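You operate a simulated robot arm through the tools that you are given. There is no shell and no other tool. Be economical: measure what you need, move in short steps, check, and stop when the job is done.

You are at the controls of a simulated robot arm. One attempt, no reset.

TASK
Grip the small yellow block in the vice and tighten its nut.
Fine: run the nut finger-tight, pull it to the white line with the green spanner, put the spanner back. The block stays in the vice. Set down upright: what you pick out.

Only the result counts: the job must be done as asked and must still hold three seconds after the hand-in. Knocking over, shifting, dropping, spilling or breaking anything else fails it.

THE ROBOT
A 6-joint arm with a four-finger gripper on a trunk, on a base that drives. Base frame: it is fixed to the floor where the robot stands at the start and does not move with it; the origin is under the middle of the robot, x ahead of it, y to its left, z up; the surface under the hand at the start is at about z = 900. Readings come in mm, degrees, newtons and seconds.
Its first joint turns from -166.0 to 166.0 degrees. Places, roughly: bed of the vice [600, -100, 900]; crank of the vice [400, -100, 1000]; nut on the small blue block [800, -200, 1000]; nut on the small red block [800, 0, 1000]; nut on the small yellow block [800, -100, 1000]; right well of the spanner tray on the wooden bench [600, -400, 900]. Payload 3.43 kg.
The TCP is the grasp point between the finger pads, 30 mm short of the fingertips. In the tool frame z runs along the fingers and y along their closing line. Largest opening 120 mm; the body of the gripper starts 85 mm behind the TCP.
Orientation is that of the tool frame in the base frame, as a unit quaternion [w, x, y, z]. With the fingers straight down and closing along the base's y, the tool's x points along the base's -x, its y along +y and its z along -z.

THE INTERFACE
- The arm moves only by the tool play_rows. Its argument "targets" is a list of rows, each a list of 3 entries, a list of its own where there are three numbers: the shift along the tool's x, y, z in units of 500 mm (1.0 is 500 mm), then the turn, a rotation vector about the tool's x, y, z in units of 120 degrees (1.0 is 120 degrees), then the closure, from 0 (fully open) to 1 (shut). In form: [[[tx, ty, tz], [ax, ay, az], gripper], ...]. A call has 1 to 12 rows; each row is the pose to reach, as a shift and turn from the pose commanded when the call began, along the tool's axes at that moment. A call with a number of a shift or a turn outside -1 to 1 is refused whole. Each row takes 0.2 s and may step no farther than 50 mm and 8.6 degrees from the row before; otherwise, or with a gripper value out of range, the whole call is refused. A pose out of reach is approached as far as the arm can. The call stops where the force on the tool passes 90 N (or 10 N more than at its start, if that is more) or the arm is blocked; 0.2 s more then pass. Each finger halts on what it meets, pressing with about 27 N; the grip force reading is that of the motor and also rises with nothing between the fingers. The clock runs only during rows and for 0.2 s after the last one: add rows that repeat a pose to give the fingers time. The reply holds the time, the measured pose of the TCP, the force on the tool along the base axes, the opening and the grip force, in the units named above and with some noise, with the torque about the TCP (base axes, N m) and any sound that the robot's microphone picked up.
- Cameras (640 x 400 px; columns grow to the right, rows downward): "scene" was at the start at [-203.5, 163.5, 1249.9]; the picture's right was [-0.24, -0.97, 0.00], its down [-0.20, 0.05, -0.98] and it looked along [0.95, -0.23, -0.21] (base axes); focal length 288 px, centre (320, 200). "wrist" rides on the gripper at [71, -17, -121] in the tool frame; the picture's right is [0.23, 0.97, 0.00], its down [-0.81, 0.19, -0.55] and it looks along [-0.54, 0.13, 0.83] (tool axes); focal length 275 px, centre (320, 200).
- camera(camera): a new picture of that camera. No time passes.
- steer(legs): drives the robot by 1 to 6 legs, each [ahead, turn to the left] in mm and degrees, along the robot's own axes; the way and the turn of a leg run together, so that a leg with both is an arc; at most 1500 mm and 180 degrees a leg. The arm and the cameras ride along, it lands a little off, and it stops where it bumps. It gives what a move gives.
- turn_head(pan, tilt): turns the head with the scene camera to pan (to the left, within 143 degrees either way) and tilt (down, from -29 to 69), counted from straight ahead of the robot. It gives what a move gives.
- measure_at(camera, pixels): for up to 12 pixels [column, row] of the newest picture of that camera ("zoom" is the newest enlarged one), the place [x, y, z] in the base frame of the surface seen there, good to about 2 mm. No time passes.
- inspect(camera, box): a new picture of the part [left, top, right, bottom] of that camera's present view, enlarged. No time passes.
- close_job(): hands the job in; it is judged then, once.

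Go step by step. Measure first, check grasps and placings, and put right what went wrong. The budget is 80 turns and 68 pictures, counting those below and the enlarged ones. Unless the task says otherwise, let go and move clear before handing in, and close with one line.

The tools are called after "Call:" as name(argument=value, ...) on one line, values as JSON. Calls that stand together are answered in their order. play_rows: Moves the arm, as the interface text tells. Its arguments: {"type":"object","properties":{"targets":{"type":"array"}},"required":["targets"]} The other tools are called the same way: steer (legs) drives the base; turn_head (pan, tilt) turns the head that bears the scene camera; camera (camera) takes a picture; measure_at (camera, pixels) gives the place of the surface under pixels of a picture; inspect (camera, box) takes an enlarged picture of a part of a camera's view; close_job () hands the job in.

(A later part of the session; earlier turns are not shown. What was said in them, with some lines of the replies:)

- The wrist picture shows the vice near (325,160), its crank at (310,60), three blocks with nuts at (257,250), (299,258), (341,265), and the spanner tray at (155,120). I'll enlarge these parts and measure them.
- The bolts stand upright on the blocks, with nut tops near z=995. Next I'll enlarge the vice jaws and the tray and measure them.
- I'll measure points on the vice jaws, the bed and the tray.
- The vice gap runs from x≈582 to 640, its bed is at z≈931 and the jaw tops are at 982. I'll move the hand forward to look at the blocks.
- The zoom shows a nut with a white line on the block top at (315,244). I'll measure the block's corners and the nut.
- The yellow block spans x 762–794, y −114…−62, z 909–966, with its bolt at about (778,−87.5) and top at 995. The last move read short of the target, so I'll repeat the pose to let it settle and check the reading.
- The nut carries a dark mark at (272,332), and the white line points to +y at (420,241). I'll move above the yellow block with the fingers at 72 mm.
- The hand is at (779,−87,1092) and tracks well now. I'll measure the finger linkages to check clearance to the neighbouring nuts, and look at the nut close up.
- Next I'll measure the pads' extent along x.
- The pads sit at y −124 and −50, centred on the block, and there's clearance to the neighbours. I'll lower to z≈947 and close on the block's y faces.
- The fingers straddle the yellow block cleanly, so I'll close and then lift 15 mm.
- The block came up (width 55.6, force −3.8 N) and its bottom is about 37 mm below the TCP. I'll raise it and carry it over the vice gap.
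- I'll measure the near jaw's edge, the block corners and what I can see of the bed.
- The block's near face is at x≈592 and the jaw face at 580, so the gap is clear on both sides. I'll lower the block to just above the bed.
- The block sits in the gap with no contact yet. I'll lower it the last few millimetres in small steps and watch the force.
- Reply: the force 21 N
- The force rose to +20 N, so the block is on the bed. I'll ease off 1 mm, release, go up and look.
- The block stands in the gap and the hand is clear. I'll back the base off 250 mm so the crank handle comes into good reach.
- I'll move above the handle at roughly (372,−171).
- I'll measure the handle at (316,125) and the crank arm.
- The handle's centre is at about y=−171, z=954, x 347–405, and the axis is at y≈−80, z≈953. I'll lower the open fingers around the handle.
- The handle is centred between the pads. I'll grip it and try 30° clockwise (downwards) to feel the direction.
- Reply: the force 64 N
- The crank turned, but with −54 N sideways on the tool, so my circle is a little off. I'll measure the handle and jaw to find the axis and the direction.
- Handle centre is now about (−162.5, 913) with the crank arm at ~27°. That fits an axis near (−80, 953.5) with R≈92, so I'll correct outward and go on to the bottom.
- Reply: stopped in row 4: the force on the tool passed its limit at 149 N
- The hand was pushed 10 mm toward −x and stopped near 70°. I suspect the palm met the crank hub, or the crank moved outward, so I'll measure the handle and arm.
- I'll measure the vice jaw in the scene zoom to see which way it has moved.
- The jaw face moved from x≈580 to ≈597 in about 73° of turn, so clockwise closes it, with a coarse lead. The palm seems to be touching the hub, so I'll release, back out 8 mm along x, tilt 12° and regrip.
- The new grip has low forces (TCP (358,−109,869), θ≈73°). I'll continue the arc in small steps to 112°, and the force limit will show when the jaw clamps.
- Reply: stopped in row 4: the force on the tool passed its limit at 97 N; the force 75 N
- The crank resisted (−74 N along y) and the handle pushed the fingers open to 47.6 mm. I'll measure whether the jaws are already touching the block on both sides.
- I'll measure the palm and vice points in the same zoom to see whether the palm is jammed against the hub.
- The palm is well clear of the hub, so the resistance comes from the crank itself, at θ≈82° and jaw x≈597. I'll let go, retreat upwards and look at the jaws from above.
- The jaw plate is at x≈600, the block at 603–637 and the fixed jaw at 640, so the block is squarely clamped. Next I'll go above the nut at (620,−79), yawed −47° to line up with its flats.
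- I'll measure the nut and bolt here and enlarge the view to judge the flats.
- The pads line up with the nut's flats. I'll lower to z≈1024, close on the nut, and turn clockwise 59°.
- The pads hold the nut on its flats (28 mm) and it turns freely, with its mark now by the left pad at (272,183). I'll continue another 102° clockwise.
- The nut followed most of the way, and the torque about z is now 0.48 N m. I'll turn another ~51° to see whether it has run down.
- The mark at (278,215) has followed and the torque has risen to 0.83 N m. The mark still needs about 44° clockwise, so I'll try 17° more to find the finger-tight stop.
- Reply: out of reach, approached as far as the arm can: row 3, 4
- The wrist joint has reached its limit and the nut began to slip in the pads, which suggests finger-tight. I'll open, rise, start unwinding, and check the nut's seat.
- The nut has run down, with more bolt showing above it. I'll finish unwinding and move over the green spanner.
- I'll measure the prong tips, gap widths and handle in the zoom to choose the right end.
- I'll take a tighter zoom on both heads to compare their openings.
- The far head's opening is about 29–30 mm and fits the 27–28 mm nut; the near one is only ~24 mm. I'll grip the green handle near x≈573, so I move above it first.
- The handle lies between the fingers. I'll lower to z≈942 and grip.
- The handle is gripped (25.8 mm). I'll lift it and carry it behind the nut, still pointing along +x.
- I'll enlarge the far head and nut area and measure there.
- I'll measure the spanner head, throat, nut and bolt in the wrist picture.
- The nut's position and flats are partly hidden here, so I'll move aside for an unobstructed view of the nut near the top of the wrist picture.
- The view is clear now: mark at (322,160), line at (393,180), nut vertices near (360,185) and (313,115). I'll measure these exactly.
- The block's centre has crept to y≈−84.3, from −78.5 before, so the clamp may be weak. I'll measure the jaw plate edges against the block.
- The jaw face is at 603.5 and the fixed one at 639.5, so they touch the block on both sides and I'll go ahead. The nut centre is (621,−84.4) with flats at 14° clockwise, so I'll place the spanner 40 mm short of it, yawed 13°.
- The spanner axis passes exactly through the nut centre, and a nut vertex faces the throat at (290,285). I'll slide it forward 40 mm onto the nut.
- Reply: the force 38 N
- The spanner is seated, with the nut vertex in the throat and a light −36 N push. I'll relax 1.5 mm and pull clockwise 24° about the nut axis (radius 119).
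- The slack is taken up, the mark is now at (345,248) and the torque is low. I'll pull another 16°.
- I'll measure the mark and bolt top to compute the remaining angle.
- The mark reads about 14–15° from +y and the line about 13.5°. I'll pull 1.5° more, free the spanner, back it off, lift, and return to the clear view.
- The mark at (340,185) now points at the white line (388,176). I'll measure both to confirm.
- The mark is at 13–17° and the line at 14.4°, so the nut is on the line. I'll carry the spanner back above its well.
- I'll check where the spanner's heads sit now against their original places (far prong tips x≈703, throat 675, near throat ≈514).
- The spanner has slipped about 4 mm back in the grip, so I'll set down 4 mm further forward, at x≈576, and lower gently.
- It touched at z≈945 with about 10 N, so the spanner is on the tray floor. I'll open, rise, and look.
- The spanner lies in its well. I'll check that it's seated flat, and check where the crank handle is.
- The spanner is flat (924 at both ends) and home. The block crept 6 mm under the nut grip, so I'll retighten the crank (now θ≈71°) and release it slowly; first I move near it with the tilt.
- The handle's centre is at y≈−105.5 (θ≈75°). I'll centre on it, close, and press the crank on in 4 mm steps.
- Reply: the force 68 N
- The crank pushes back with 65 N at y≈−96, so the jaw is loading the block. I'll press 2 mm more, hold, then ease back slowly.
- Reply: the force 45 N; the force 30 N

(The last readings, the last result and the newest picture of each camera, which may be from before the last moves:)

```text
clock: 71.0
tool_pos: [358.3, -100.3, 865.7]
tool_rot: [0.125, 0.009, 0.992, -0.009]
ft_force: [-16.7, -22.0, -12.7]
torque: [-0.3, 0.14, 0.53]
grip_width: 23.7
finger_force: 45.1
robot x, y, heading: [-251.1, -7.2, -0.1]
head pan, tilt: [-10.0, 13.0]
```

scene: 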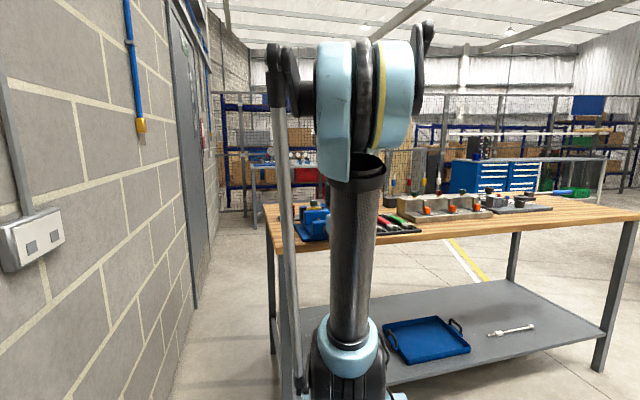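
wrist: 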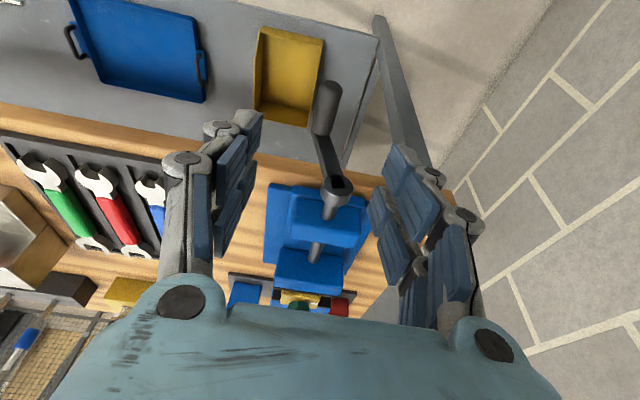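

Call:
play_rows(targets=[[[0, -0.002, 0], [0, 0, 0], 1.0], [[0, -0.004, 0], [0, 0, 0], 1.0], [[0, -0.005, 0], [0, 0, 0], 1.0], [[0, -0.005, 0], [0, 0, 0], 1.0]])

```text
clock: 72.0
tool_pos: [359.1, -101.8, 867.7]
tool_rot: [0.124, 0.01, 0.992, -0.009]
ft_force: [-10.3, -2.7, 0.3]
torque: [-0.15, 0.1, 0.91]
grip_width: 24.0
finger_force: 44.4
robot x, y, heading: [-249.2, -2.6, 0.0]
head pan, tilt: [-10.0, 13.0]
```

The force is near zero at y≈−101.8, so the crank now holds a little tighter than before. I'll release, retreat upward and check the vice and nut.

Call:
play_rows(targets=[[[0, 0.0, 0], [0, 0, 0], 0.7], [[0, 0.0, 0], [0, 0, 0], 0.4], [[0, 0, -0.08], [0, 0, 0], 0.4], [[0, 0, -0.16], [0, 0, 0], 0.4], [[0, 0, -0.25], [0, 0, 0], 0.4], [[-0.06, 0, -0.32], [0, 0.03, 0], 0.4], [[-0.12, 0, -0.39], [0, 0.06, 0], 0.4], [[-0.195, 0, -0.44], [0, 0.09, 0], 0.4], [[-0.26, 0, -0.49], [0, 0.117, 0], 0.4], [[-0.325, 0, -0.54], [0, 0.117, 0], 0.4], [[-0.39, 0, -0.59], [0, 0.117, 0], 0.4], [[-0.39, 0, -0.59], [0, 0.117, 0], 0.4]])

Call:
inspect(camera="wrist", box=[250, 130, 360, 240])

```text
clock: 74.6
tool_pos: [473.8, -98.8, 1201.7]
tool_rot: [0.002, 0.012, 1.0, -0.007]
ft_force: [0.5, 0.5, 1.1]
torque: [0.0, -0.01, -0.03]
grip_width: 72.4
finger_force: 0.1
robot x, y, heading: [-250.1, -3.1, -0.0]
head pan, tilt: [-10.0, 13.0]
```

```text
3.64 times, centred on (305, 185) of wrist
```

zoom: 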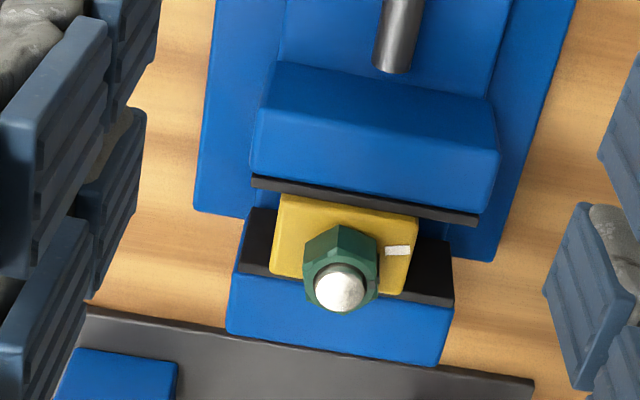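

The block is seated square between the jaws. One closer look at the mark against the line, and at the whole scene.

Call:
inspect(camera="wrist", box=[295, 180, 335, 220])

Call:
camera(camera="wrist")

```text
10.00 times, centred on (315, 200) of wrist
```

zoom: 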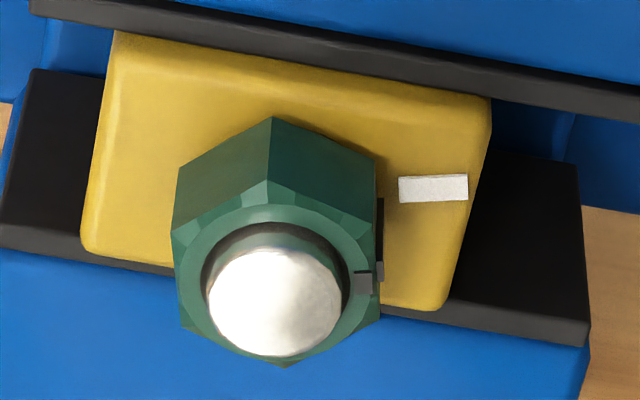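

```text
4 pictures are left
5 turns are left
```

wrist: 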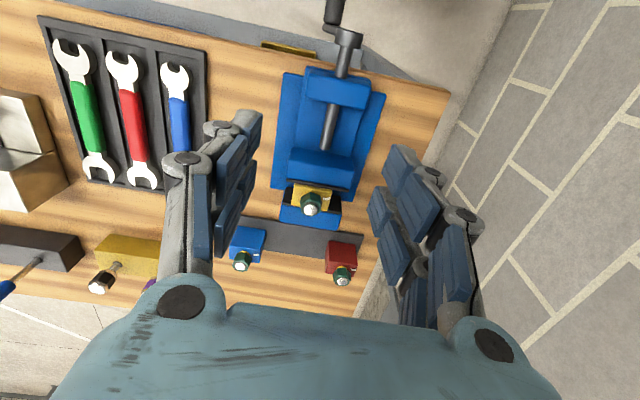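

The mark's side bar at (380,205) lines up with the white line at (433,188). The block is clamped, the spanner lies in its well and the hand is clear, so I'm handing in.

Call:
close_job()

```text
The job is handed in.
```

The yellow block is clamped in the vice. Its nut was run finger-tight and then pulled to the white line with the green spanner, which is back in its tray well. The block slid about 6 mm along the jaws while I turned the nut, so I retightened the crank before handing in.
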